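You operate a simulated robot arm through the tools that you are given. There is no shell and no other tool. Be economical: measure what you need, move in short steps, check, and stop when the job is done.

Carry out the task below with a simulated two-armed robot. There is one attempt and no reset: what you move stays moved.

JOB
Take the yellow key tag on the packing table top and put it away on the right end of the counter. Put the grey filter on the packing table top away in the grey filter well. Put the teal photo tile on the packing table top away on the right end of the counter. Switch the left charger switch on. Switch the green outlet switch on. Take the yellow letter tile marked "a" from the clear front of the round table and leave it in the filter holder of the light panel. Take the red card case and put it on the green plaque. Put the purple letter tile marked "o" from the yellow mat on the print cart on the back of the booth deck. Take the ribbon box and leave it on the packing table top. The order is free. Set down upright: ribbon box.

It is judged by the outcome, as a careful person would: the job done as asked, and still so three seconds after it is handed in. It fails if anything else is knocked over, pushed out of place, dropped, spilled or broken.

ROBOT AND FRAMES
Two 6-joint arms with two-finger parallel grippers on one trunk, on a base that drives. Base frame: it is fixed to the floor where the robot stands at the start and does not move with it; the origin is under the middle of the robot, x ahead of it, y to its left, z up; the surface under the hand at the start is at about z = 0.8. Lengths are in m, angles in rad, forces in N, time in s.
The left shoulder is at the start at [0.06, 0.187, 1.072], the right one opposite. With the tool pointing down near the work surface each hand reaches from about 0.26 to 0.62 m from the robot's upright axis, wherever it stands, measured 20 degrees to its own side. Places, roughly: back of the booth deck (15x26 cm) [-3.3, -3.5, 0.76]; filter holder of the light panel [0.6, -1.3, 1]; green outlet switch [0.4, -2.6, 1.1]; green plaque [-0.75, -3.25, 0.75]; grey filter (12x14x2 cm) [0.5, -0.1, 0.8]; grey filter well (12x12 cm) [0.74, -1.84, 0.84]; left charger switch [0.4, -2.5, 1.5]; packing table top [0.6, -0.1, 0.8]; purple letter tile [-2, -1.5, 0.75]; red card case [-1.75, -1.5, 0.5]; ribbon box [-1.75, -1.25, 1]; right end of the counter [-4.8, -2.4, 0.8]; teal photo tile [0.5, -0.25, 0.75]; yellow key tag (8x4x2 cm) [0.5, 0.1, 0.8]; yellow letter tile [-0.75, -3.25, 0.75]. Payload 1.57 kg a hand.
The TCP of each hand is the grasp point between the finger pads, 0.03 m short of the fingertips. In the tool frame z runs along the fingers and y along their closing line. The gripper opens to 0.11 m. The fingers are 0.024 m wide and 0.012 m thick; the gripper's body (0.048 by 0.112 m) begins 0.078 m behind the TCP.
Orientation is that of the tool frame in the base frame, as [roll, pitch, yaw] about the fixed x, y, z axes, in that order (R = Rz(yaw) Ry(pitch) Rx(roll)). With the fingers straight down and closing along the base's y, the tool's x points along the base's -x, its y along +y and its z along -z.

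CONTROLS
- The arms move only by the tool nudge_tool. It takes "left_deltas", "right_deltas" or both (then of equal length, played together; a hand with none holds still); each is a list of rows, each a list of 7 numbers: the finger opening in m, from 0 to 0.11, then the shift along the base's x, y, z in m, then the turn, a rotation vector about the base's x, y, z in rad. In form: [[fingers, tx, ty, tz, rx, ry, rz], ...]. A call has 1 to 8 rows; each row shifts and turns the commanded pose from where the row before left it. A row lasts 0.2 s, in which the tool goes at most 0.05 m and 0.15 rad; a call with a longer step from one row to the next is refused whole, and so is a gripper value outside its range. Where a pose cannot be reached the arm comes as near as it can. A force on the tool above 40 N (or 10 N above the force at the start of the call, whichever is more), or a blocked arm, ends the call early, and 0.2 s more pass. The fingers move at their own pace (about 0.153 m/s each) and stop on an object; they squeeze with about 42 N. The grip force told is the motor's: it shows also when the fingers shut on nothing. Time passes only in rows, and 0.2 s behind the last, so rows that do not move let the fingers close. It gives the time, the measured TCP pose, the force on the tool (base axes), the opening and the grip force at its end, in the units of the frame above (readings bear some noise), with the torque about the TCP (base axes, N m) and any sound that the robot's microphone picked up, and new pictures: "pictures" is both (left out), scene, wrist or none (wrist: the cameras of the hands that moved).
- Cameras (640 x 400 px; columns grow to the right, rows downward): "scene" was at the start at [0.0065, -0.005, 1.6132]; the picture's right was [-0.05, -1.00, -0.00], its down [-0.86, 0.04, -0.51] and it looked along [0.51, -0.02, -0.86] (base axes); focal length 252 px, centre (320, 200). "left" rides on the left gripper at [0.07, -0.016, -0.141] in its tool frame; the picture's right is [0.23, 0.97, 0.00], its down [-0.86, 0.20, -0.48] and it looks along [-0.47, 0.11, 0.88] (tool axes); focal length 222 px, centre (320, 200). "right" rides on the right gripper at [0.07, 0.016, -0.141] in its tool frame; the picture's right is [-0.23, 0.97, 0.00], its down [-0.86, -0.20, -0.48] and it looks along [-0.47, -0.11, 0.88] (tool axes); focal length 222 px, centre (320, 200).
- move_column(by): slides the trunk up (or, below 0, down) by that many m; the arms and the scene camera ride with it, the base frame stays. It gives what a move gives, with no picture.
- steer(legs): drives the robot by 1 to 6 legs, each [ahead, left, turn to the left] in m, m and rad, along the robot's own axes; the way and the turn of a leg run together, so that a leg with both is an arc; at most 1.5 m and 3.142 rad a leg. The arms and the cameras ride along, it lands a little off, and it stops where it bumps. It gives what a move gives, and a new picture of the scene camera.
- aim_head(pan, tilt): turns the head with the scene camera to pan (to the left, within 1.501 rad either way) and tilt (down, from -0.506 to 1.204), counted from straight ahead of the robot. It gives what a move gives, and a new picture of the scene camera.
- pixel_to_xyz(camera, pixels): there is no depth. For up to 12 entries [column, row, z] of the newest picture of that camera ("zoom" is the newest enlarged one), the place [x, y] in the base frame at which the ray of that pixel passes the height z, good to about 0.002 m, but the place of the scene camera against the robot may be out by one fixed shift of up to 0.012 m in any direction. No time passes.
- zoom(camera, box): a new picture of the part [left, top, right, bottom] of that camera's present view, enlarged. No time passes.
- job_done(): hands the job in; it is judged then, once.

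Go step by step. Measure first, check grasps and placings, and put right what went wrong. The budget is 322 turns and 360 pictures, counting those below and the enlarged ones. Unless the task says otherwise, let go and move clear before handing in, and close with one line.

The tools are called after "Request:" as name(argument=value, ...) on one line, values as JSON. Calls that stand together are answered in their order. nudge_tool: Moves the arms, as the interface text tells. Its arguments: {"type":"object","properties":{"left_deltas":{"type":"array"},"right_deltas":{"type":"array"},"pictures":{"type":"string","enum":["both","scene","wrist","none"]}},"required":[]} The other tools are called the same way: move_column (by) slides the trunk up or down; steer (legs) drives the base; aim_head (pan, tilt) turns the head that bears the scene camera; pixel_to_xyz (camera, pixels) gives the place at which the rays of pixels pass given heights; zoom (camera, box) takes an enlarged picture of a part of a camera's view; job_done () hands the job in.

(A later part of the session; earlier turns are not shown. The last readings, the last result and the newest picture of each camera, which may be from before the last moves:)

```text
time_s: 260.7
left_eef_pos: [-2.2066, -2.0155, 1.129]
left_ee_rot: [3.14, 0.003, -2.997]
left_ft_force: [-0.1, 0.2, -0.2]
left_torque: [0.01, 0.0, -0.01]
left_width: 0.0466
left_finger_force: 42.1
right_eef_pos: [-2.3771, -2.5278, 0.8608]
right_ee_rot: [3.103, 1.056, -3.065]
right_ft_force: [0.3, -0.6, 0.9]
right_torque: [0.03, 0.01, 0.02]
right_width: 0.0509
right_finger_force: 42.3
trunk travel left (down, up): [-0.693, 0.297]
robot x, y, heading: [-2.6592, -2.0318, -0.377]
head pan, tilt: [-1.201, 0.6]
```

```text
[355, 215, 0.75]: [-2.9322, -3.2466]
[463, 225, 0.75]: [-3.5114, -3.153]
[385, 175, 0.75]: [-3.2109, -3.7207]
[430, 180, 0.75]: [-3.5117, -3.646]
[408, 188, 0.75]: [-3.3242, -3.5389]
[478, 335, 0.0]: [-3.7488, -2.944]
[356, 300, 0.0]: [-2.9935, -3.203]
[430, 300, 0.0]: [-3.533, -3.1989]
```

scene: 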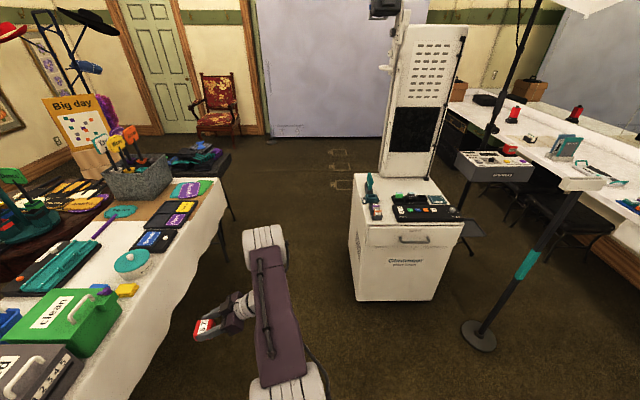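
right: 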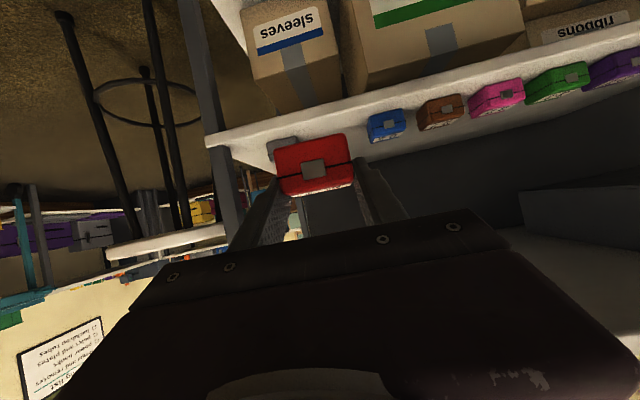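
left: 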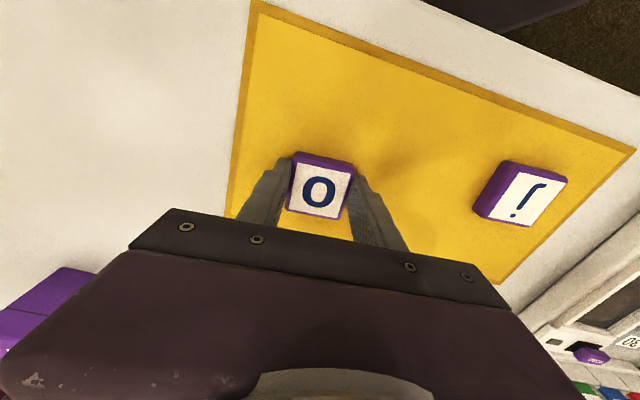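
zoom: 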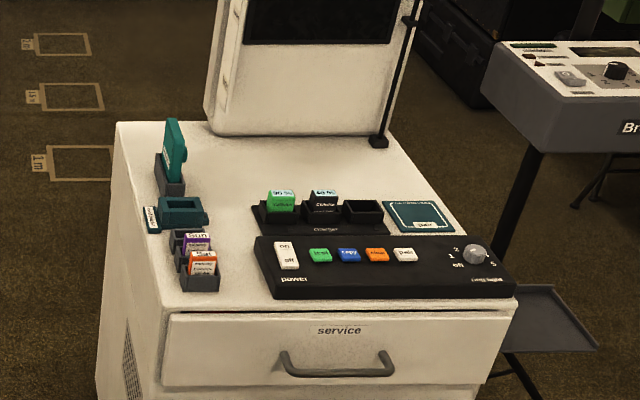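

Request:
move_column(by=0.25)

Request:
steer(legs=[[0, 0, -1.19], [1.25, 0.1, 0]])

```text
time_s: 263.2
left_eef_pos: [-2.2088, -2.0149, 1.3796]
left_ee_rot: [-3.141, 0.001, -2.996]
left_ft_force: [-0.6, -0.1, -0.2]
left_torque: [0.03, -0.04, 0.02]
left_width: 0.0465
left_finger_force: 41.6
right_eef_pos: [-2.376, -2.5299, 1.1119]
right_ee_rot: [3.103, 1.056, -3.062]
right_ft_force: [0.9, -0.1, -0.1]
right_torque: [0.0, 0.0, 0.0]
right_width: 0.051
right_finger_force: 42.2
trunk travel left (down, up): [-0.943, 0.047]
robot x, y, heading: [-2.6648, -2.0365, -0.376]
head pan, tilt: [-1.201, 0.6]
```

```text
time_s: 272.6
left_eef_pos: [-2.3749, -3.6983, 1.3797]
left_ee_rot: [3.139, 0.0, 2.1]
left_ft_force: [0.0, 0.1, -0.3]
left_torque: [-0.01, 0.02, 0.01]
left_width: 0.0467
left_finger_force: 41.8
right_eef_pos: [-2.9156, -3.736, 1.1132]
right_ee_rot: [3.106, 1.057, 2.034]
right_ft_force: [-0.5, 0.7, 0.0]
right_torque: [0.01, -0.01, 0.0]
right_width: 0.0511
right_finger_force: 41.5
trunk travel left (down, up): [-0.943, 0.047]
robot x, y, heading: [-2.5628, -3.2813, -1.565]
head pan, tilt: [-1.201, 0.6]
```

scene: 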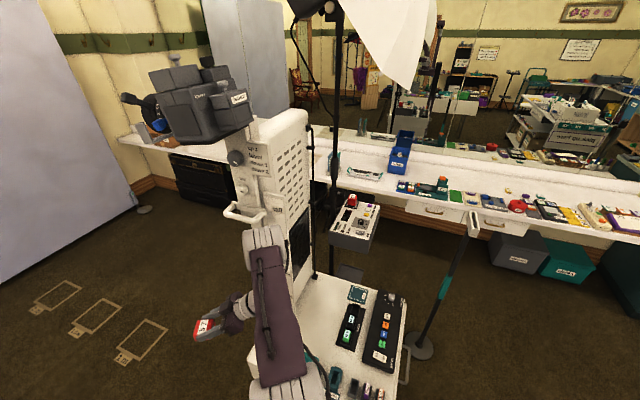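

Request:
steer(legs=[[0, 0, -1.57]])

Request:
aim_head(pan=0.2, tilt=0.95)

```text
time_s: 276.8
left_eef_pos: [-2.9776, -3.4724, 1.3812]
left_ee_rot: [3.141, 0.002, 0.536]
left_ft_force: [0.0, -0.1, -1.2]
left_torque: [0.03, 0.0, 0.01]
left_width: 0.047
left_finger_force: 42.2
right_eef_pos: [-3.0173, -2.9348, 1.1122]
right_ee_rot: [3.104, 1.057, 0.468]
right_ft_force: [0.4, 0.8, -0.3]
right_torque: [0.01, 0.01, -0.01]
right_width: 0.0508
right_finger_force: 41.8
trunk travel left (down, up): [-0.943, 0.047]
robot x, y, heading: [-2.5639, -3.2825, -3.132]
head pan, tilt: [-1.201, 0.6]
```

scene: 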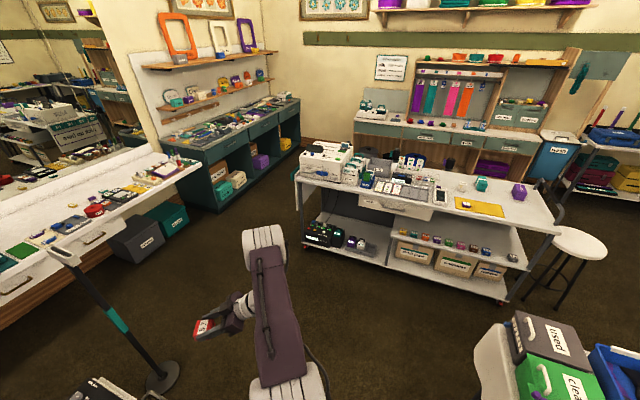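

```text
time_s: 278.3
left_eef_pos: [-2.9779, -3.4723, 1.3792]
left_ee_rot: [3.141, 0.002, 0.533]
left_ft_force: [-0.2, 1.0, -0.2]
left_torque: [0.01, 0.01, 0.0]
left_width: 0.0465
left_finger_force: 42.1
right_eef_pos: [-3.0188, -2.9337, 1.1127]
right_ee_rot: [3.105, 1.056, 0.467]
right_ft_force: [0.5, -0.2, -1.0]
right_torque: [0.01, 0.0, 0.02]
right_width: 0.0511
right_finger_force: 42.0
trunk travel left (down, up): [-0.943, 0.047]
robot x, y, heading: [-2.5638, -3.2853, -3.133]
head pan, tilt: [0.201, 0.949]
```

scene: 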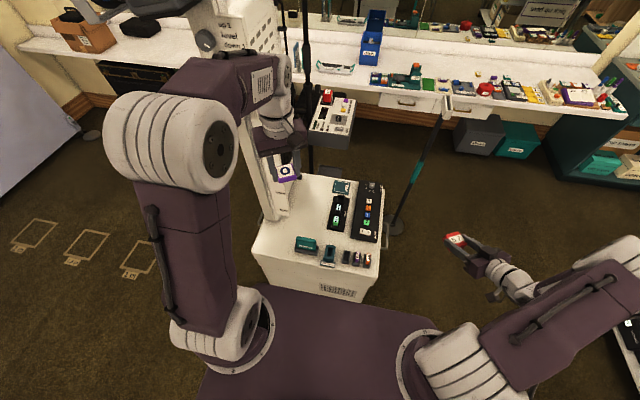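

Request:
zoom(camera="scene", box=[235, 150, 395, 310])

Request:
nudge_tool(left_deltas=[[0.0, 0, 0, -0.04, 0, 0, -0.13], [0.0, 0, 0, -0.04, 0, 0, -0.13], [0.0, 0, 0, -0.04, 0, 0, -0.13], [0.0, 0, 0, -0.02, 0, 0, -0.13]], pictures="wrist")

```text
2.50 times, centred on (315, 230) of scene
```

zoom: 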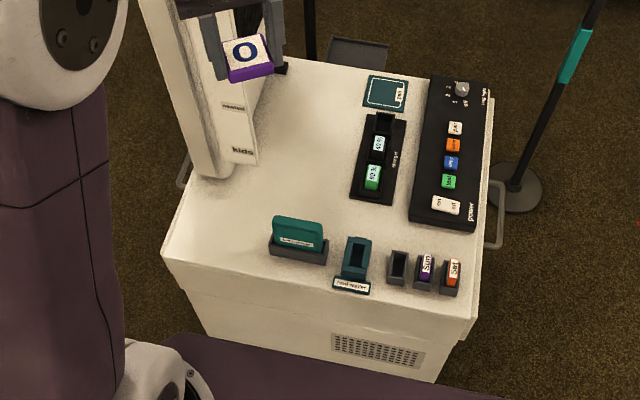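

```text
time_s: 279.3
left_eef_pos: [-2.9771, -3.4728, 1.2398]
left_ee_rot: [3.14, 0.003, 0.012]
left_ft_force: [0.7, 0.5, 0.5]
left_torque: [-0.01, -0.03, -0.01]
left_width: 0.0464
left_finger_force: 41.7
right_eef_pos: [-3.0172, -2.9337, 1.1125]
right_ee_rot: [3.103, 1.055, 0.467]
right_ft_force: [-0.3, 1.1, -0.8]
right_torque: [-0.01, -0.03, 0.0]
right_width: 0.0512
right_finger_force: 42.1
trunk travel left (down, up): [-0.943, 0.047]
robot x, y, heading: [-2.5625, -3.281, -3.129]
head pan, tilt: [0.201, 0.949]
```

left: 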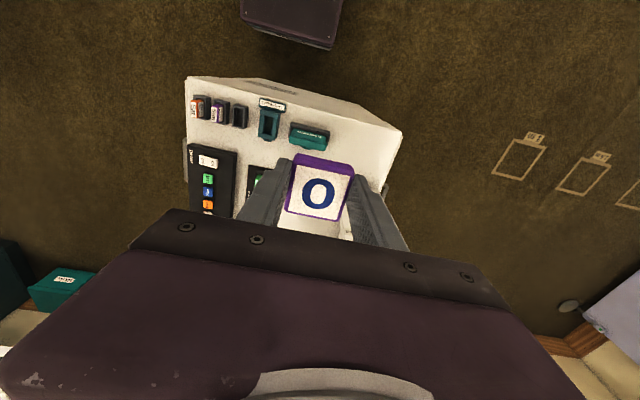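

Request:
pixel_to_xyz(camera="scene", pixels=[[303, 218, 0.76], [333, 196, 0.76], [327, 228, 0.76], [291.8, 214, 0.76], [278, 220, 0.76], [301, 178, 0.76], [310, 190, 0.76], [296, 253, 0.76], [252, 254, 0.76], [300, 200, 0.76]])

Request:
pixel_to_xyz(camera="left", pixels=[[402, 131, 0.76], [188, 78, 0.76], [310, 150, 0.76], [270, 138, 0.76], [187, 140, 0.76]])

```text
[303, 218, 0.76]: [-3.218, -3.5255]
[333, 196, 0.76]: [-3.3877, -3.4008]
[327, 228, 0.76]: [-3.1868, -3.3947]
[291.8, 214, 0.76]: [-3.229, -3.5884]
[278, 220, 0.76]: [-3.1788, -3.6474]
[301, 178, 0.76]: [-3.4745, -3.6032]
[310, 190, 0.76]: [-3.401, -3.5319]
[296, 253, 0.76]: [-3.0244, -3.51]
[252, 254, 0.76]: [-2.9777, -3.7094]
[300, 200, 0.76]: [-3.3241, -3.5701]
```

```text
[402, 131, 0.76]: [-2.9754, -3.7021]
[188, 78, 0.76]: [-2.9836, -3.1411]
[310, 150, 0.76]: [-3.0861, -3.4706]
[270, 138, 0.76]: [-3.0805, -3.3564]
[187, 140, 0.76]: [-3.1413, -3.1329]
```

Request:
steer(legs=[[0.12, 0.06, 0]])

Request:
move_column(by=-0.2)

Request:
nudge_tool(left_deltas=[[0.0, -0.03, 0.004, -0.01, 0, 0, 0], [0.0, -0.03, 0.004, -0.01, 0, 0, 0], [0.0, -0.03, 0.004, -0.01, 0, 0, 0], [0.0, -0.03, 0.004, -0.01, 0, 0, 0], [0.0, -0.02, 0.004, -0.01, 0, 0, 0], [0.0, -0.01, 0.004, -0.01, 0, 0, 0], [0.0, 0, 0, 0, 0, 0, 0]], pictures="both")

```text
time_s: 280.6
left_eef_pos: [-3.0924, -3.5325, 1.2414]
left_ee_rot: [3.14, 0.002, 0.015]
left_ft_force: [-0.5, 0.9, -0.5]
left_torque: [-0.01, 0.06, 0.01]
left_width: 0.0467
left_finger_force: 42.1
right_eef_pos: [-3.1338, -2.9932, 1.1129]
right_ee_rot: [3.104, 1.057, 0.469]
right_ft_force: [0.8, 0.1, 0.3]
right_torque: [0.0, 0.0, 0.01]
right_width: 0.051
right_finger_force: 41.9
trunk travel left (down, up): [-0.943, 0.047]
robot x, y, heading: [-2.6826, -3.3423, -3.132]
head pan, tilt: [0.201, 0.949]
```

scene: 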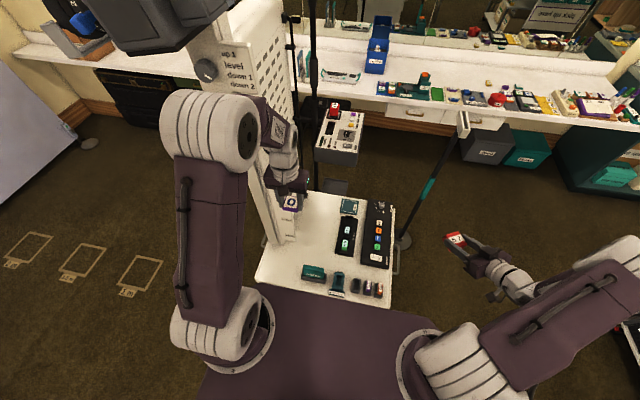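

```text
time_s: 282.8
left_eef_pos: [-3.0956, -3.5343, 1.0395]
left_ee_rot: [3.14, 0.001, 0.015]
left_ft_force: [-0.4, 0.3, 0.2]
left_torque: [0.0, 0.01, -0.02]
left_width: 0.0466
left_finger_force: 42.1
right_eef_pos: [-3.1368, -2.9947, 0.9124]
right_ee_rot: [3.104, 1.056, 0.469]
right_ft_force: [-0.7, -0.3, 0.1]
right_torque: [0.01, -0.04, -0.01]
right_width: 0.0511
right_finger_force: 41.9
trunk travel left (down, up): [-0.743, 0.247]
robot x, y, heading: [-2.6868, -3.345, -3.136]
head pan, tilt: [0.201, 0.949]
```

```text
time_s: 283.3
left_eef_pos: [-3.1238, -3.5295, 1.0286]
left_ee_rot: [3.141, -0.016, 0.024]
left_ft_force: [1.1, -0.1, 0.0]
left_torque: [0.02, 0.0, 0.01]
left_width: 0.0465
left_finger_force: 42.2
right_eef_pos: [-3.1348, -2.9958, 0.9127]
right_ee_rot: [3.102, 1.057, 0.47]
right_ft_force: [0.2, -0.3, -0.1]
right_torque: [0.01, 0.03, -0.03]
right_width: 0.0512
right_finger_force: 41.7
trunk travel left (down, up): [-0.743, 0.247]
robot x, y, heading: [-2.6838, -3.3399, -3.124]
head pan, tilt: [0.201, 0.949]
stopped in row 2 (left hand): the force on the tool passed its limit at 94 N (the readings are from after the stop); the commanded pose is now the measured one
```

scene: 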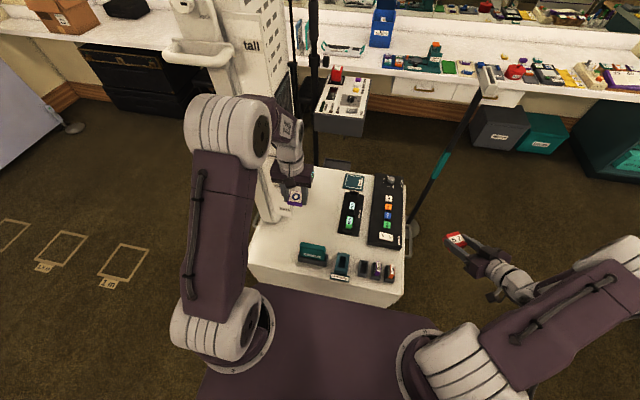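
left: 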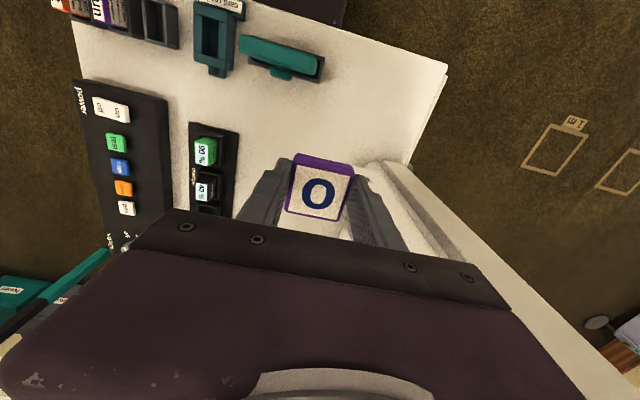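

The left gripper brushed the tower (94 N stop). I'll back away, then turn the hand 90° so its narrow side faces the tower.

Request:
nudge_tool(left_deltas=[[0.0, 0.02, 0.02, 0.0, 0, 0, 0], [0.0, 0.02, 0.03, 0.0, 0, 0, 0], [0.0, 0.0, 0.03, 0.0, 0, 0, 0], [0.0, 0, 0, 0.02, 0, 0, 0.14], [0.0, 0, 0, 0.0, 0, 0, 0.14], [0.0, 0, 0, 0.0, 0, 0, 0.14], [0.0, 0, 0, 0.0, 0, 0, 0.14], [0.0, 0, 0, 0.0, 0, 0, 0.14]], pictures="scene")

Request:
zoom(camera="scene", box=[160, 0, 420, 320])

```text
time_s: 285.1
left_eef_pos: [-3.0868, -3.4498, 1.0475]
left_ee_rot: [3.141, -0.019, 0.727]
left_ft_force: [0.0, -0.7, 0.2]
left_torque: [0.01, -0.02, 0.01]
left_width: 0.0468
left_finger_force: 41.8
right_eef_pos: [-3.1368, -2.9964, 0.9118]
right_ee_rot: [3.103, 1.055, 0.471]
right_ft_force: [0.0, -0.3, -0.7]
right_torque: [-0.02, -0.04, -0.02]
right_width: 0.0511
right_finger_force: 42.1
trunk travel left (down, up): [-0.743, 0.247]
robot x, y, heading: [-2.6805, -3.3458, -3.131]
head pan, tilt: [0.201, 0.949]
```

scene: 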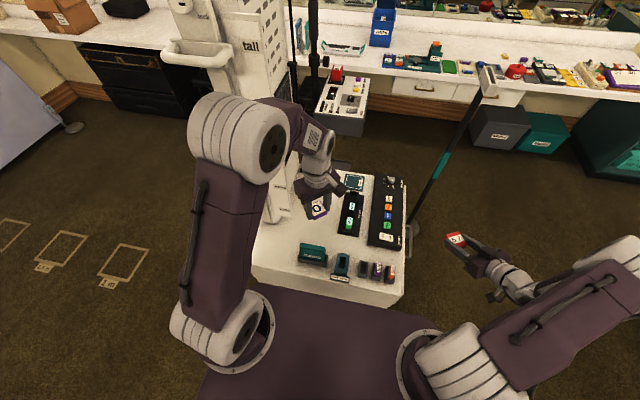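

```text
1.25 times, centred on (290, 160) of scene
```

zoom: 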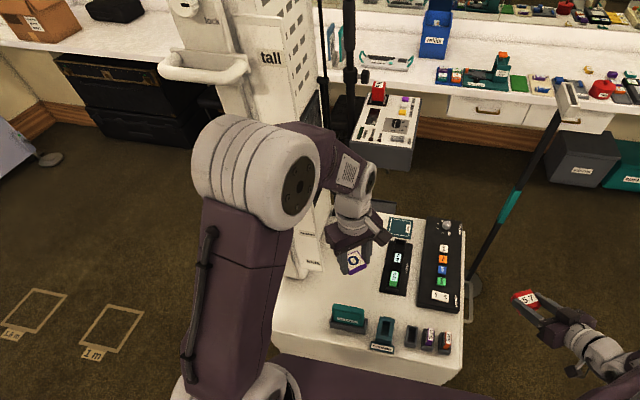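

Request:
steer(legs=[[0, -0.08, 0]])

Request:
nudge_tool(left_deltas=[[0.0, 0, -0.01, 0.0, 0, 0, 0.14], [0.0, 0, -0.02, 0.0, 0, 0, 0.14], [0.0, 0, -0.02, 0.0, 0, 0, 0.14], [0.0, 0, -0.02, 0.0, 0, 0, 0.14], [0.0, 0, -0.02, 0.0, 0, 0, 0.14], [0.0, 0, -0.015, 0.0, 0, 0, 0.14], [0.0, 0, 0, 0, 0, 0, 0]], pictures="both")

```text
time_s: 286.1
left_eef_pos: [-3.0876, -3.3709, 1.0464]
left_ee_rot: [-3.141, -0.019, 0.726]
left_ft_force: [-0.1, -1.7, -0.7]
left_torque: [0.02, 0.01, -0.04]
left_width: 0.0467
left_finger_force: 41.8
right_eef_pos: [-3.1389, -2.916, 0.9119]
right_ee_rot: [3.105, 1.053, 0.472]
right_ft_force: [-0.3, -0.7, -0.8]
right_torque: [0.01, -0.02, -0.01]
right_width: 0.0512
right_finger_force: 42.2
trunk travel left (down, up): [-0.743, 0.247]
robot x, y, heading: [-2.6803, -3.2635, -3.128]
head pan, tilt: [0.201, 0.949]
```

scene: 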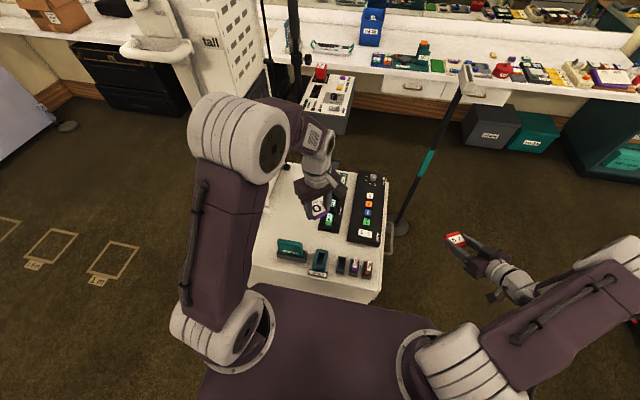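

```text
time_s: 287.7
left_eef_pos: [-3.0876, -3.4751, 1.0469]
left_ee_rot: [-3.141, -0.02, 1.566]
left_ft_force: [0.9, 0.5, -1.0]
left_torque: [0.01, -0.01, -0.04]
left_width: 0.0467
left_finger_force: 41.8
right_eef_pos: [-3.1369, -2.9164, 0.9127]
right_ee_rot: [3.104, 1.055, 0.47]
right_ft_force: [-0.3, 0.1, -0.9]
right_torque: [-0.06, -0.03, 0.01]
right_width: 0.051
right_finger_force: 41.7
trunk travel left (down, up): [-0.743, 0.247]
robot x, y, heading: [-2.6842, -3.2647, -3.127]
head pan, tilt: [0.201, 0.949]
```

scene: 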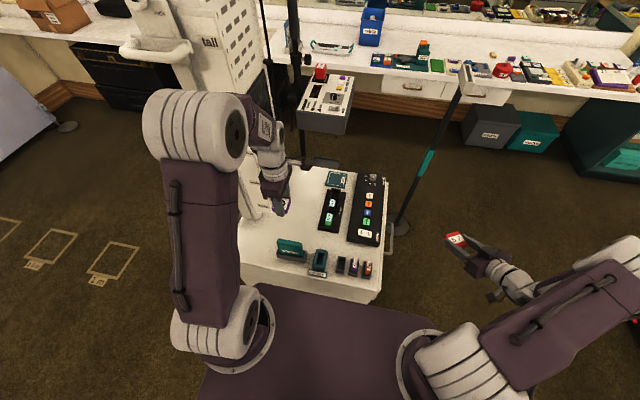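
left: 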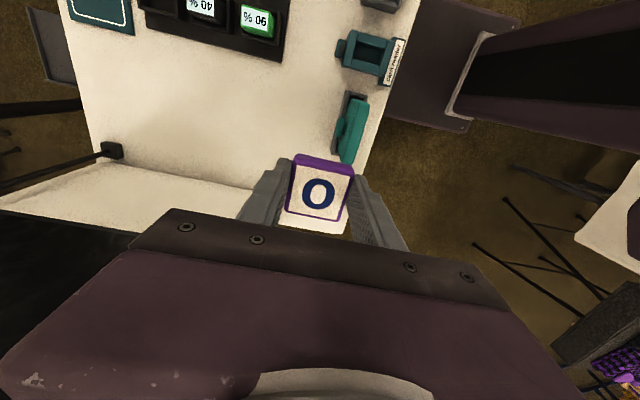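

Request:
pixel_to_xyz(camera="left", pixels=[[120, 160, 0.76], [240, 187, 0.76], [110, 150, 0.76], [280, 60, 0.76], [150, 20, 0.76], [350, 165, 0.76], [180, 120, 0.76]])

Request:
nudge_tool(left_deltas=[[0.0, -0.03, 0, 0, 0, 0, 0], [0.0, -0.03, 0, 0, 0, 0, 0], [0.0, -0.03, 0, 0, 0, 0, 0], [0.0, -0.03, 0, -0.02, 0, 0, 0], [0.0, -0.03, 0.0, -0.04, 0, 0, 0], [0.0, -0.01, 0, -0.04, 0, 0, 0], [0.0, 0, 0, -0.04, 0, 0, 0]], pictures="both")

```text
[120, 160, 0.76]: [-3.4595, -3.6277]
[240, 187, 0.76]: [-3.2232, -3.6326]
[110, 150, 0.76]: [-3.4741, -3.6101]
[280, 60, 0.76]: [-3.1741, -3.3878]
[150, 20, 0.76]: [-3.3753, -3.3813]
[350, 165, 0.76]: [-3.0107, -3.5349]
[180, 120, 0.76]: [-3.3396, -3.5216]
```

```text
time_s: 289.3
left_eef_pos: [-3.2492, -3.4758, 0.9055]
left_ee_rot: [3.141, -0.02, 1.566]
left_ft_force: [0.2, -0.1, -0.2]
left_torque: [-0.01, 0.02, -0.02]
left_width: 0.0465
left_finger_force: 41.8
right_eef_pos: [-3.1386, -2.9161, 0.9123]
right_ee_rot: [3.103, 1.053, 0.47]
right_ft_force: [-0.4, -0.2, -0.6]
right_torque: [0.0, 0.02, 0.0]
right_width: 0.0512
right_finger_force: 41.7
trunk travel left (down, up): [-0.743, 0.247]
robot x, y, heading: [-2.6858, -3.2666, -3.131]
head pan, tilt: [0.201, 0.949]
```

scene: 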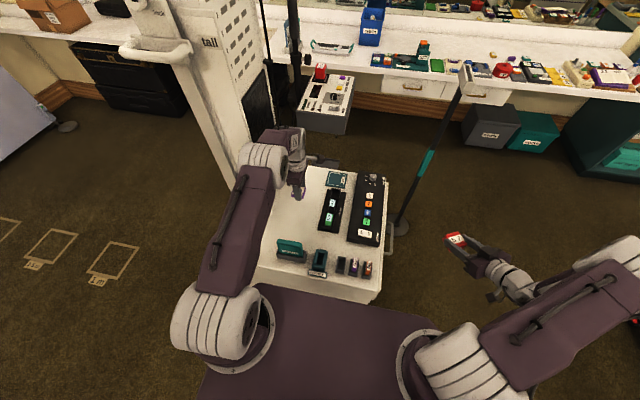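
left: 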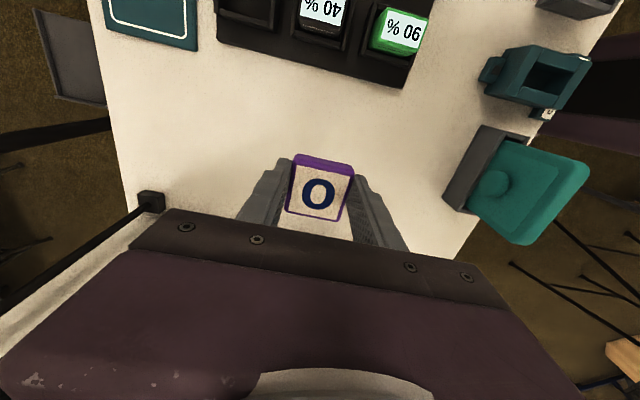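

Request:
nudge_tool(left_deltas=[[0.0, -0.015, -0.012, -0.03, 0, 0, 0], [0.0, 0, 0, -0.035, 0, 0, 0], [0.0, 0, 0, -0.025, 0, 0, 0], [0.0, 0, 0, -0.01, 0, 0, 0], [0.0, 0, 0, -0.006, 0, 0, 0], [0.0, 0, 0, -0.006, 0, 0, 0], [0.0, 0, 0, -0.005, 0, 0, 0], [0.0, 0, 0, -0.005, 0, 0, 0]], pictures="wrist")

```text
time_s: 291.1
left_eef_pos: [-3.2487, -3.4857, 0.7909]
left_ee_rot: [-3.138, -0.019, 1.566]
left_ft_force: [-0.2, -0.2, 5.2]
left_torque: [-0.15, -0.04, -0.03]
left_width: 0.0466
left_finger_force: 42.4
left hand out of reach, approached as far as the arm can: row 3, 4, 7
right_eef_pos: [-3.1377, -2.9149, 0.9128]
right_ee_rot: [3.103, 1.055, 0.471]
right_ft_force: [0.4, -0.1, -0.3]
right_torque: [0.0, -0.01, 0.01]
right_width: 0.0512
right_finger_force: 42.1
trunk travel left (down, up): [-0.743, 0.247]
robot x, y, heading: [-2.6827, -3.2659, -3.128]
head pan, tilt: [0.201, 0.949]
```

left: 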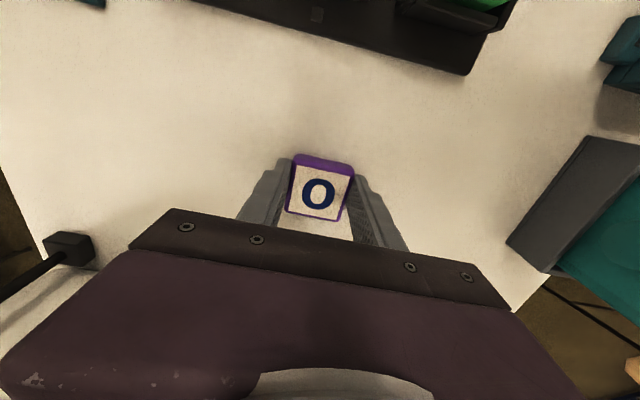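

Contact (5 N at TCP z 0.791), so the tile rests on the deck. Releasing and lifting straight up.

Request:
nudge_tool(left_deltas=[[0.0, 0, 0, -0.001, 0, 0, 0], [0.065, 0, 0, 0, 0, 0, 0], [0.065, 0, 0, 0, 0, 0, 0], [0.065, 0, 0, 0.03, 0, 0, 0], [0.065, 0, 0.005, 0.04, 0, 0, 0], [0.065, 0.0, 0.01, 0.04, 0, 0, 0], [0.065, 0.02, 0.01, 0.04, 0, 0, 0], [0.065, 0.03, 0.01, 0.03, 0, 0, 0]], pictures="wrist")

```text
time_s: 292.9
left_eef_pos: [-3.2809, -3.4564, 0.9558]
left_ee_rot: [3.138, -0.021, 1.567]
left_ft_force: [-0.6, -0.2, -0.1]
left_torque: [0.0, 0.02, -0.01]
left_width: 0.0649
left_finger_force: 0.1
left hand out of reach, approached as far as the arm can: row 4, 5, 6, 7, 8
right_eef_pos: [-3.1381, -2.9163, 0.9124]
right_ee_rot: [3.102, 1.056, 0.472]
right_ft_force: [-0.1, 0.8, -0.4]
right_torque: [-0.01, 0.0, -0.01]
right_width: 0.0511
right_finger_force: 42.4
trunk travel left (down, up): [-0.743, 0.247]
robot x, y, heading: [-2.6826, -3.2632, -3.128]
head pan, tilt: [0.201, 0.949]
```

left: 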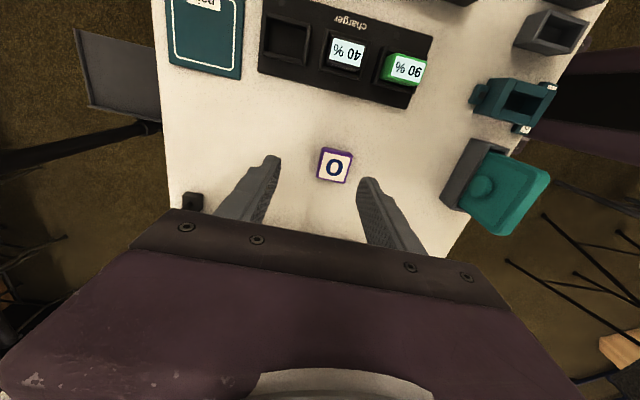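

Request:
move_column(by=0.24)

Request:
steer(legs=[[-0.12, 0, 0], [0, -1.13, 0], [0, 0, 3.13]])

Request:
aim_head(pan=0, tilt=0.75)

```text
time_s: 295.4
left_eef_pos: [-3.2814, -3.4565, 1.1943]
left_ee_rot: [3.141, -0.019, 1.565]
left_ft_force: [0.2, -0.1, 0.4]
left_torque: [-0.02, 0.0, 0.0]
left_width: 0.0649
left_finger_force: 0.1
right_eef_pos: [-3.1383, -2.9152, 1.1517]
right_ee_rot: [3.102, 1.056, 0.472]
right_ft_force: [0.5, 0.6, -0.6]
right_torque: [0.0, 0.01, 0.01]
right_width: 0.051
right_finger_force: 41.4
trunk travel left (down, up): [-0.983, 0.007]
robot x, y, heading: [-2.6853, -3.2653, -3.127]
head pan, tilt: [0.201, 0.949]
```

```text
time_s: 309.4
left_eef_pos: [-1.9809, -1.9431, 1.1952]
left_ee_rot: [3.14, -0.019, -1.585]
left_ft_force: [-1.0, 0.2, -0.8]
left_torque: [0.0, -0.02, 0.0]
left_width: 0.0648
left_finger_force: 0.0
right_eef_pos: [-2.1304, -2.4823, 1.1524]
right_ee_rot: [3.103, 1.057, -2.681]
right_ft_force: [-0.3, 0.7, -0.4]
right_torque: [0.0, 0.02, 0.01]
right_width: 0.0509
right_finger_force: 41.8
trunk travel left (down, up): [-0.983, 0.007]
robot x, y, heading: [-2.5814, -2.1305, 0.003]
head pan, tilt: [0.201, 0.949]
```

scene: 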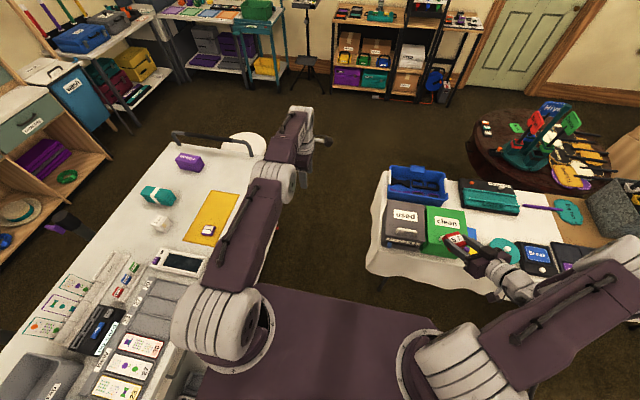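

```text
time_s: 310.1
left_eef_pos: [-1.9808, -1.9439, 1.1935]
left_ee_rot: [3.14, -0.02, -1.587]
left_ft_force: [0.6, -0.3, 0.7]
left_torque: [0.03, 0.01, -0.04]
left_width: 0.065
left_finger_force: 0.1
right_eef_pos: [-2.1298, -2.4822, 1.1508]
right_ee_rot: [3.103, 1.057, -2.681]
right_ft_force: [0.3, 0.8, -0.7]
right_torque: [0.0, 0.01, -0.02]
right_width: 0.0512
right_finger_force: 41.9
trunk travel left (down, up): [-0.983, 0.007]
robot x, y, heading: [-2.5759, -2.1306, 0.001]
head pan, tilt: [0.0, 0.75]
```

scene: 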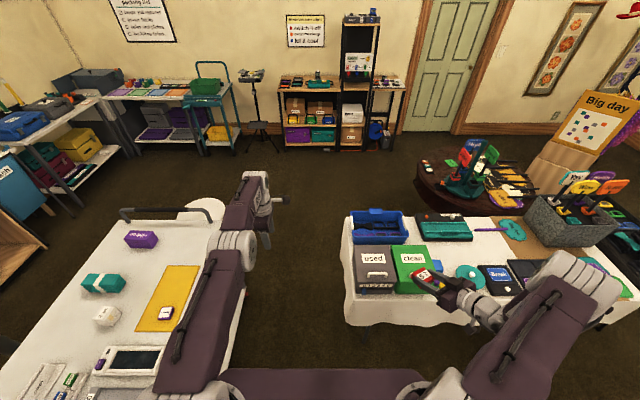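

Request:
pixel_to_xyz(camera="scene", pixels=[[343, 245, 0.74], [346, 310, 0.74], [244, 280, 0.85], [258, 218, 0.85], [346, 325, 0.5], [225, 350, 0.2]])

```text
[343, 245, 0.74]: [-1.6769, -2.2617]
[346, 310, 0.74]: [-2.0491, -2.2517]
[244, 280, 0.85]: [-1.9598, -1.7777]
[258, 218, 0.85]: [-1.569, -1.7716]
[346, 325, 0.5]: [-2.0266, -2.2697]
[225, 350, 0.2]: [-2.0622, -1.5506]
```

Request:
steer(legs=[[0, 0.2, 0], [1.5, 0, 0], [0.75, 0, 0], [0, 0, -1.57]])

Request:
aim_head(pan=-0.3, tilt=0.6)

```text
time_s: 326.2
left_eef_pos: [-0.1201, -2.5041, 1.1954]
left_ee_rot: [3.141, -0.019, -3.127]
left_ft_force: [-0.1, 0.1, 0.9]
left_torque: [0.01, -0.02, 0.02]
left_width: 0.0652
left_finger_force: 0.1
right_eef_pos: [-0.6634, -2.3714, 1.1514]
right_ee_rot: [3.105, 1.056, 2.06]
right_ft_force: [0.9, 0.1, 0.3]
right_torque: [0.03, -0.02, 0.01]
right_width: 0.0511
right_finger_force: 42.4
trunk travel left (down, up): [-0.983, 0.007]
robot x, y, heading: [-0.3188, -1.912, -1.535]
head pan, tilt: [0.0, 0.75]
```

scene: 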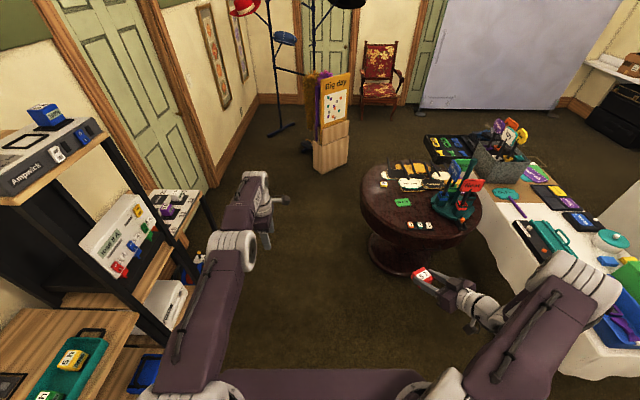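

```text
time_s: 327.0
left_eef_pos: [-0.1217, -2.5046, 1.1947]
left_ee_rot: [3.14, -0.019, -3.13]
left_ft_force: [-0.1, -0.1, 0.3]
left_torque: [-0.03, 0.0, 0.01]
left_width: 0.0651
left_finger_force: 0.0
right_eef_pos: [-0.664, -2.3724, 1.151]
right_ee_rot: [3.103, 1.055, 2.06]
right_ft_force: [-0.3, -0.2, -0.5]
right_torque: [0.03, 0.0, -0.01]
right_width: 0.0511
right_finger_force: 42.4
trunk travel left (down, up): [-0.983, 0.007]
robot x, y, heading: [-0.325, -1.9093, -1.541]
head pan, tilt: [-0.3, 0.6]
```

scene: 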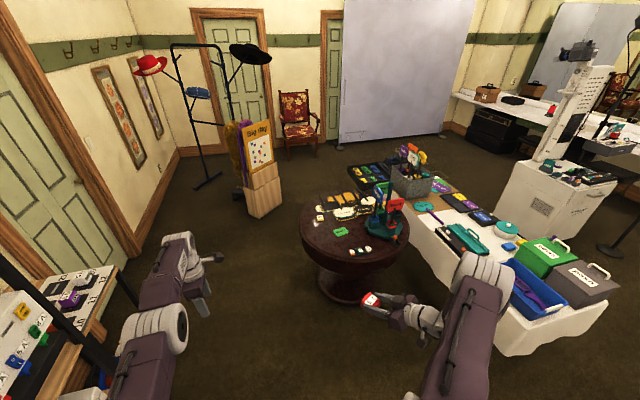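

Request:
pixel_to_xyz(camera="scene", pixels=[[265, 217, 0.0], [248, 205, 0.0], [341, 231, 0.725], [302, 225, 0.72], [360, 258, 0.72], [327, 290, 0.0]])

Request:
steer(legs=[[0.95, 0, 0], [0, 0, -0.73]])

Request:
aim_head(pan=-0.3, tilt=0.95)

```text
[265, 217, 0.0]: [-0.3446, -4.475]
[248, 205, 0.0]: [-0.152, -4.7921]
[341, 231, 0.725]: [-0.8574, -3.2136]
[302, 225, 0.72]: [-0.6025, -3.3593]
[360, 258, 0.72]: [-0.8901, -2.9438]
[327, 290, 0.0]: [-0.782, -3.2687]
```

```text
time_s: 333.9
left_eef_pos: [-0.5315, -3.4428, 1.1954]
left_ee_rot: [3.14, -0.018, 2.439]
left_ft_force: [-0.3, 0.4, -0.3]
left_torque: [-0.03, 0.0, -0.02]
left_width: 0.0654
left_finger_force: 0.0
right_eef_pos: [-0.8522, -2.9859, 1.152]
right_ee_rot: [3.104, 1.057, 1.342]
right_ft_force: [-1.1, -0.3, -0.1]
right_torque: [-0.01, 0.01, 0.02]
right_width: 0.0512
right_finger_force: 41.4
trunk travel left (down, up): [-0.983, 0.007]
robot x, y, heading: [-0.2914, -2.8634, -2.258]
head pan, tilt: [-0.3, 0.6]
```

scene: 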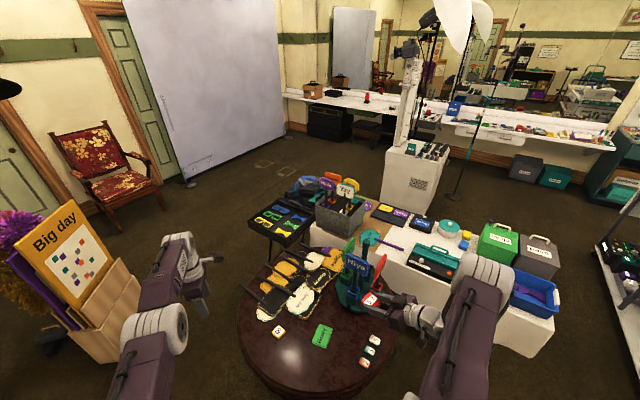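

```text
time_s: 334.7
left_eef_pos: [-0.5312, -3.4432, 1.1953]
left_ee_rot: [3.139, -0.019, 2.439]
left_ft_force: [0.4, 0.1, 0.9]
left_torque: [0.01, 0.0, 0.04]
left_width: 0.0652
left_finger_force: 0.0
right_eef_pos: [-0.8529, -2.986, 1.1518]
right_ee_rot: [3.103, 1.056, 1.344]
right_ft_force: [-0.8, -0.4, -1.1]
right_torque: [-0.01, 0.0, 0.0]
right_width: 0.051
right_finger_force: 42.2
trunk travel left (down, up): [-0.983, 0.007]
robot x, y, heading: [-0.2929, -2.8624, -2.254]
head pan, tilt: [-0.3, 0.949]
```

scene: 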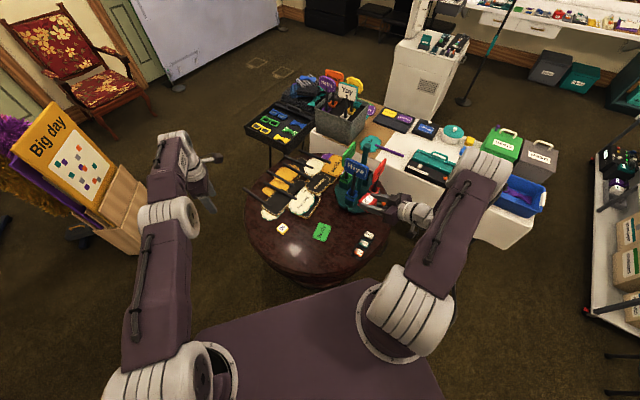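

Request:
zoom(camera="scene", box=[240, 170, 400, 290])

Request:
pixel_to_xyz(camera="scene", pixels=[[323, 232, 0.725], [368, 235, 0.74], [359, 252, 0.74], [282, 228, 0.735], [350, 262, 0.72], [345, 205, 0.75]])

```text
3.33 times, centred on (320, 230) of scene
```

zoom: 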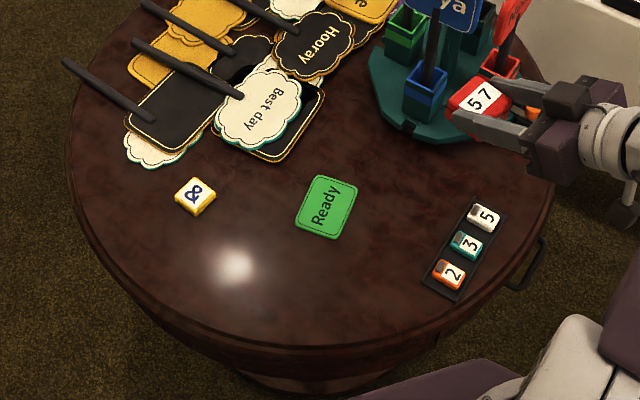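

```text
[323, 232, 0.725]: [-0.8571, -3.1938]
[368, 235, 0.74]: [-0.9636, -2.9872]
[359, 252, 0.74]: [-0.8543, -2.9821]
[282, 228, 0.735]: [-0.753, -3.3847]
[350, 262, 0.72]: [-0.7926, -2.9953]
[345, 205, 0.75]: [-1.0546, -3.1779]
```

Request:
nudge_tool(right_deltas=[[0.0, 0.002, -0.035, 0, 0, 0, -0.1], [0.0, 0.002, -0.035, 0, 0, 0, -0.1], [0.0, 0.002, -0.035, 0, 0, 0, -0.1], [0.0, 0.002, -0.035, 0, 0, 0, -0.1], [0.0, 0.002, -0.035, 0, 0, 0, -0.03], [0.0, 0.0, -0.024, 0, 0, 0, 0]], pictures="none")

Request:
move_column(by=-0.3)

Request:
nudge_tool(right_deltas=[[0.0, 0.0, 0.0, 0, 0, 0, 0]], pictures="both")

```text
time_s: 336.1
left_eef_pos: [-0.53, -3.4426, 1.1939]
left_ee_rot: [3.137, -0.018, 2.438]
left_ft_force: [-0.1, 0.1, 0.0]
left_torque: [0.01, 0.01, 0.0]
left_width: 0.0651
left_finger_force: 0.1
right_eef_pos: [-0.8989, -3.197, 1.166]
right_ee_rot: [3.105, 1.057, 0.91]
right_ft_force: [0.2, -0.3, -0.5]
right_torque: [0.0, 0.02, 0.0]
right_width: 0.0509
right_finger_force: 42.5
right hand out of reach, approached as far as the arm can: row 1, 2, 3, 4
trunk travel left (down, up): [-0.983, 0.007]
robot x, y, heading: [-0.2938, -2.8636, -2.254]
head pan, tilt: [-0.3, 0.949]
```

```text
time_s: 339.1
left_eef_pos: [-0.5305, -3.4425, 0.8949]
left_ee_rot: [3.139, -0.018, 2.438]
left_ft_force: [-0.1, 0.6, 0.7]
left_torque: [-0.02, 0.0, 0.02]
left_width: 0.0648
left_finger_force: 0.1
right_eef_pos: [-0.8997, -3.195, 0.8657]
right_ee_rot: [3.103, 1.055, 0.912]
right_ft_force: [-0.3, -0.4, -0.4]
right_torque: [-0.04, 0.04, -0.02]
right_width: 0.0509
right_finger_force: 41.9
trunk travel left (down, up): [-0.683, 0.307]
robot x, y, heading: [-0.2918, -2.8635, -2.255]
head pan, tilt: [-0.3, 0.949]
```

```text
time_s: 339.5
left_eef_pos: [-0.5304, -3.4423, 0.8947]
left_ee_rot: [3.139, -0.02, 2.44]
left_ft_force: [-0.5, 0.0, 0.0]
left_torque: [0.06, -0.01, -0.03]
left_width: 0.0649
left_finger_force: 0.1
right_eef_pos: [-0.8984, -3.1957, 0.8678]
right_ee_rot: [3.105, 1.056, 0.913]
right_ft_force: [-0.2, 0.4, -0.1]
right_torque: [0.01, 0.03, 0.02]
right_width: 0.0511
right_finger_force: 41.5
trunk travel left (down, up): [-0.683, 0.307]
robot x, y, heading: [-0.2922, -2.8648, -2.253]
head pan, tilt: [-0.3, 0.949]
```

scene: 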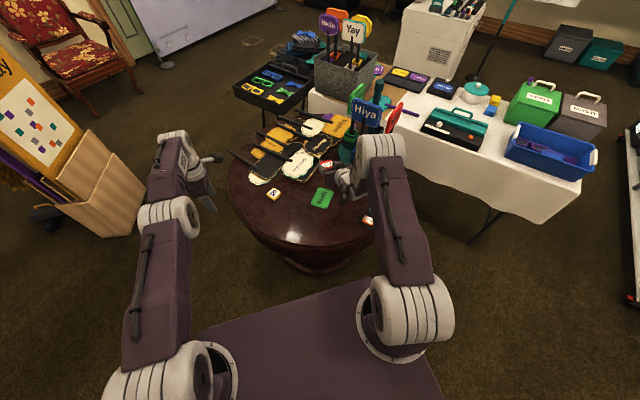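
right: 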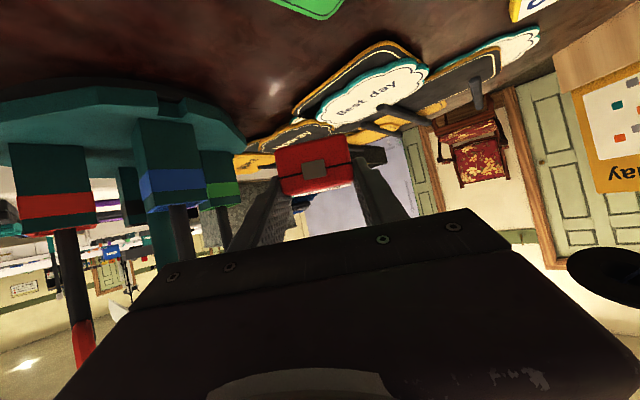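

Request:
nudge_tool(right_deltas=[[0.0, 0.02, 0.003, 0, 0, 0, 0], [0.0, 0.02, 0.003, 0, 0, 0, 0], [0.0, 0.015, 0.003, -0.02, 0, 0, 0], [0.0, 0.0, 0.0, -0.03, 0, 0, 0], [0.0, 0.0, 0.0, -0.015, 0, 0, 0], [0, 0, 0, 0, 0, 0, 0]], pictures="both")

Request:
zoom(camera="scene", box=[250, 140, 400, 250])

```text
time_s: 340.9
left_eef_pos: [-0.5307, -3.4439, 0.8952]
left_ee_rot: [3.14, -0.02, 2.438]
left_ft_force: [0.3, -0.3, -0.6]
left_torque: [-0.03, 0.01, 0.0]
left_width: 0.0652
left_finger_force: 0.1
right_eef_pos: [-0.8958, -3.2004, 0.8178]
right_ee_rot: [3.085, 1.053, 0.899]
right_ft_force: [0.5, 0.1, -0.8]
right_torque: [-0.04, -0.02, -0.02]
right_width: 0.0509
right_finger_force: 42.6
right hand out of reach, approached as far as the arm can: row 1, 2, 3, 4
trunk travel left (down, up): [-0.683, 0.307]
robot x, y, heading: [-0.2914, -2.8593, -2.258]
head pan, tilt: [-0.3, 0.949]
```

scene: 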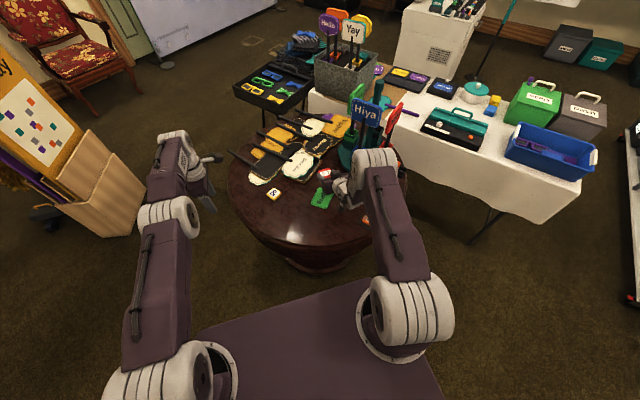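
right: 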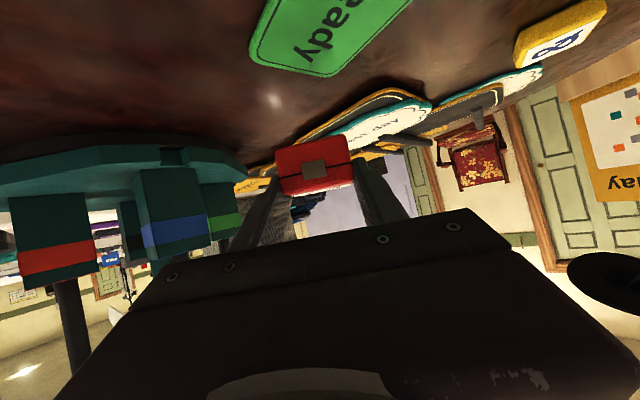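

```text
3.64 times, centred on (325, 195) of scene
```

zoom: 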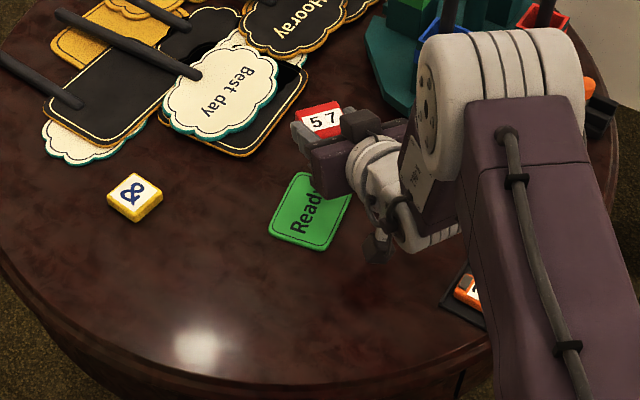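

Request:
steer(legs=[[-0.045, 0.03, 0]])

Request:
nudge_tool(right_deltas=[[0.0, 0.0, 0.0, 0, 0, 0, 0]], pictures="wrist")

Request:
zoom(camera="scene", box=[250, 140, 400, 250])

```text
time_s: 341.8
left_eef_pos: [-0.4806, -3.4272, 0.8937]
left_ee_rot: [3.139, -0.02, 2.437]
left_ft_force: [0.4, -0.3, -0.2]
left_torque: [0.02, 0.03, 0.01]
left_width: 0.0648
left_finger_force: 0.0
right_eef_pos: [-0.845, -3.1834, 0.8165]
right_ee_rot: [3.085, 1.051, 0.899]
right_ft_force: [0.9, 0.2, -0.4]
right_torque: [-0.01, -0.03, 0.02]
right_width: 0.051
right_finger_force: 42.2
trunk travel left (down, up): [-0.683, 0.307]
robot x, y, heading: [-0.2389, -2.843, -2.26]
head pan, tilt: [-0.3, 0.949]
```

scene: 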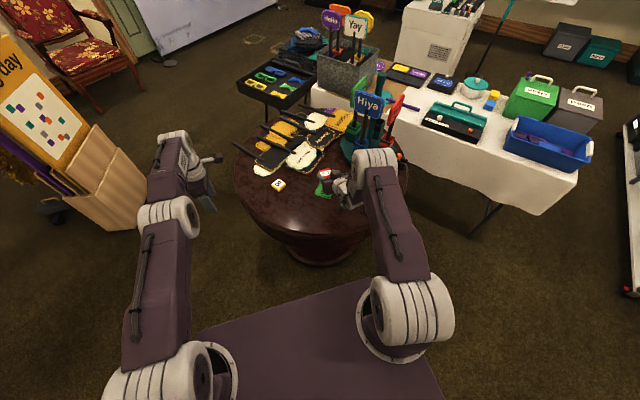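

```text
time_s: 342.2
left_eef_pos: [-0.4814, -3.4285, 0.8945]
left_ee_rot: [3.138, -0.019, 2.437]
left_ft_force: [0.3, -0.2, -1.3]
left_torque: [0.04, -0.03, 0.0]
left_width: 0.0648
left_finger_force: 0.0
right_eef_pos: [-0.8465, -3.1855, 0.817]
right_ee_rot: [3.082, 1.049, 0.897]
right_ft_force: [-0.1, 0.4, 0.1]
right_torque: [-0.01, -0.02, 0.03]
right_width: 0.0513
right_finger_force: 42.3
trunk travel left (down, up): [-0.683, 0.307]
robot x, y, heading: [-0.2436, -2.8463, -2.261]
head pan, tilt: [-0.3, 0.949]
```

right: 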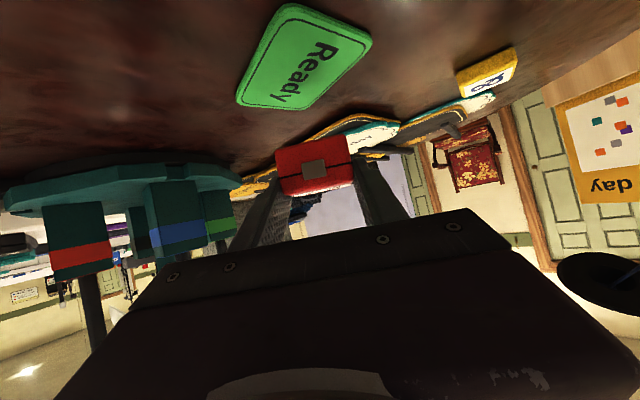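

```text
3.64 times, centred on (325, 195) of scene
```

zoom: 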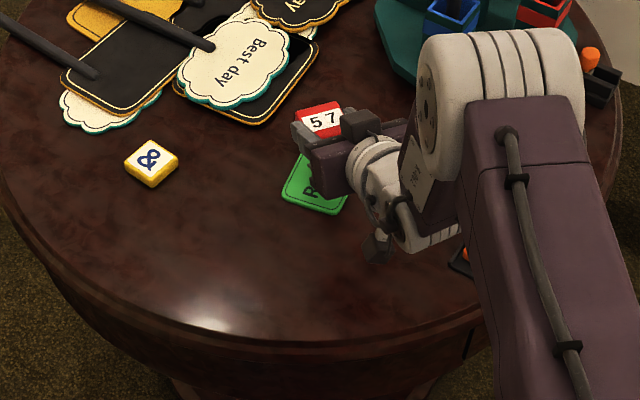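

Request:
pixel_to_xyz(camera="right", pixels=[[305, 57, 0.725], [285, 5, 0.725], [371, 42, 0.725], [318, 108, 0.725], [237, 97, 0.725], [310, 165, 0.79]])

Request:
pixel_to_xyz(camera="scene", pixels=[[322.5, 192, 0.725], [329, 174, 0.82], [329, 174, 0.815]])

```text
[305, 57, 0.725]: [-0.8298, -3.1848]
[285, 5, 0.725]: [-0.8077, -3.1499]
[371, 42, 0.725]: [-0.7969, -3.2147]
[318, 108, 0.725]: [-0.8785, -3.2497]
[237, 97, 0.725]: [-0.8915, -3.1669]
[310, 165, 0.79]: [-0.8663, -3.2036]
```

```text
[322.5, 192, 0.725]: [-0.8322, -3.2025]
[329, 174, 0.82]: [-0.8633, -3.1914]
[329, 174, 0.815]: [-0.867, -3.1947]
```

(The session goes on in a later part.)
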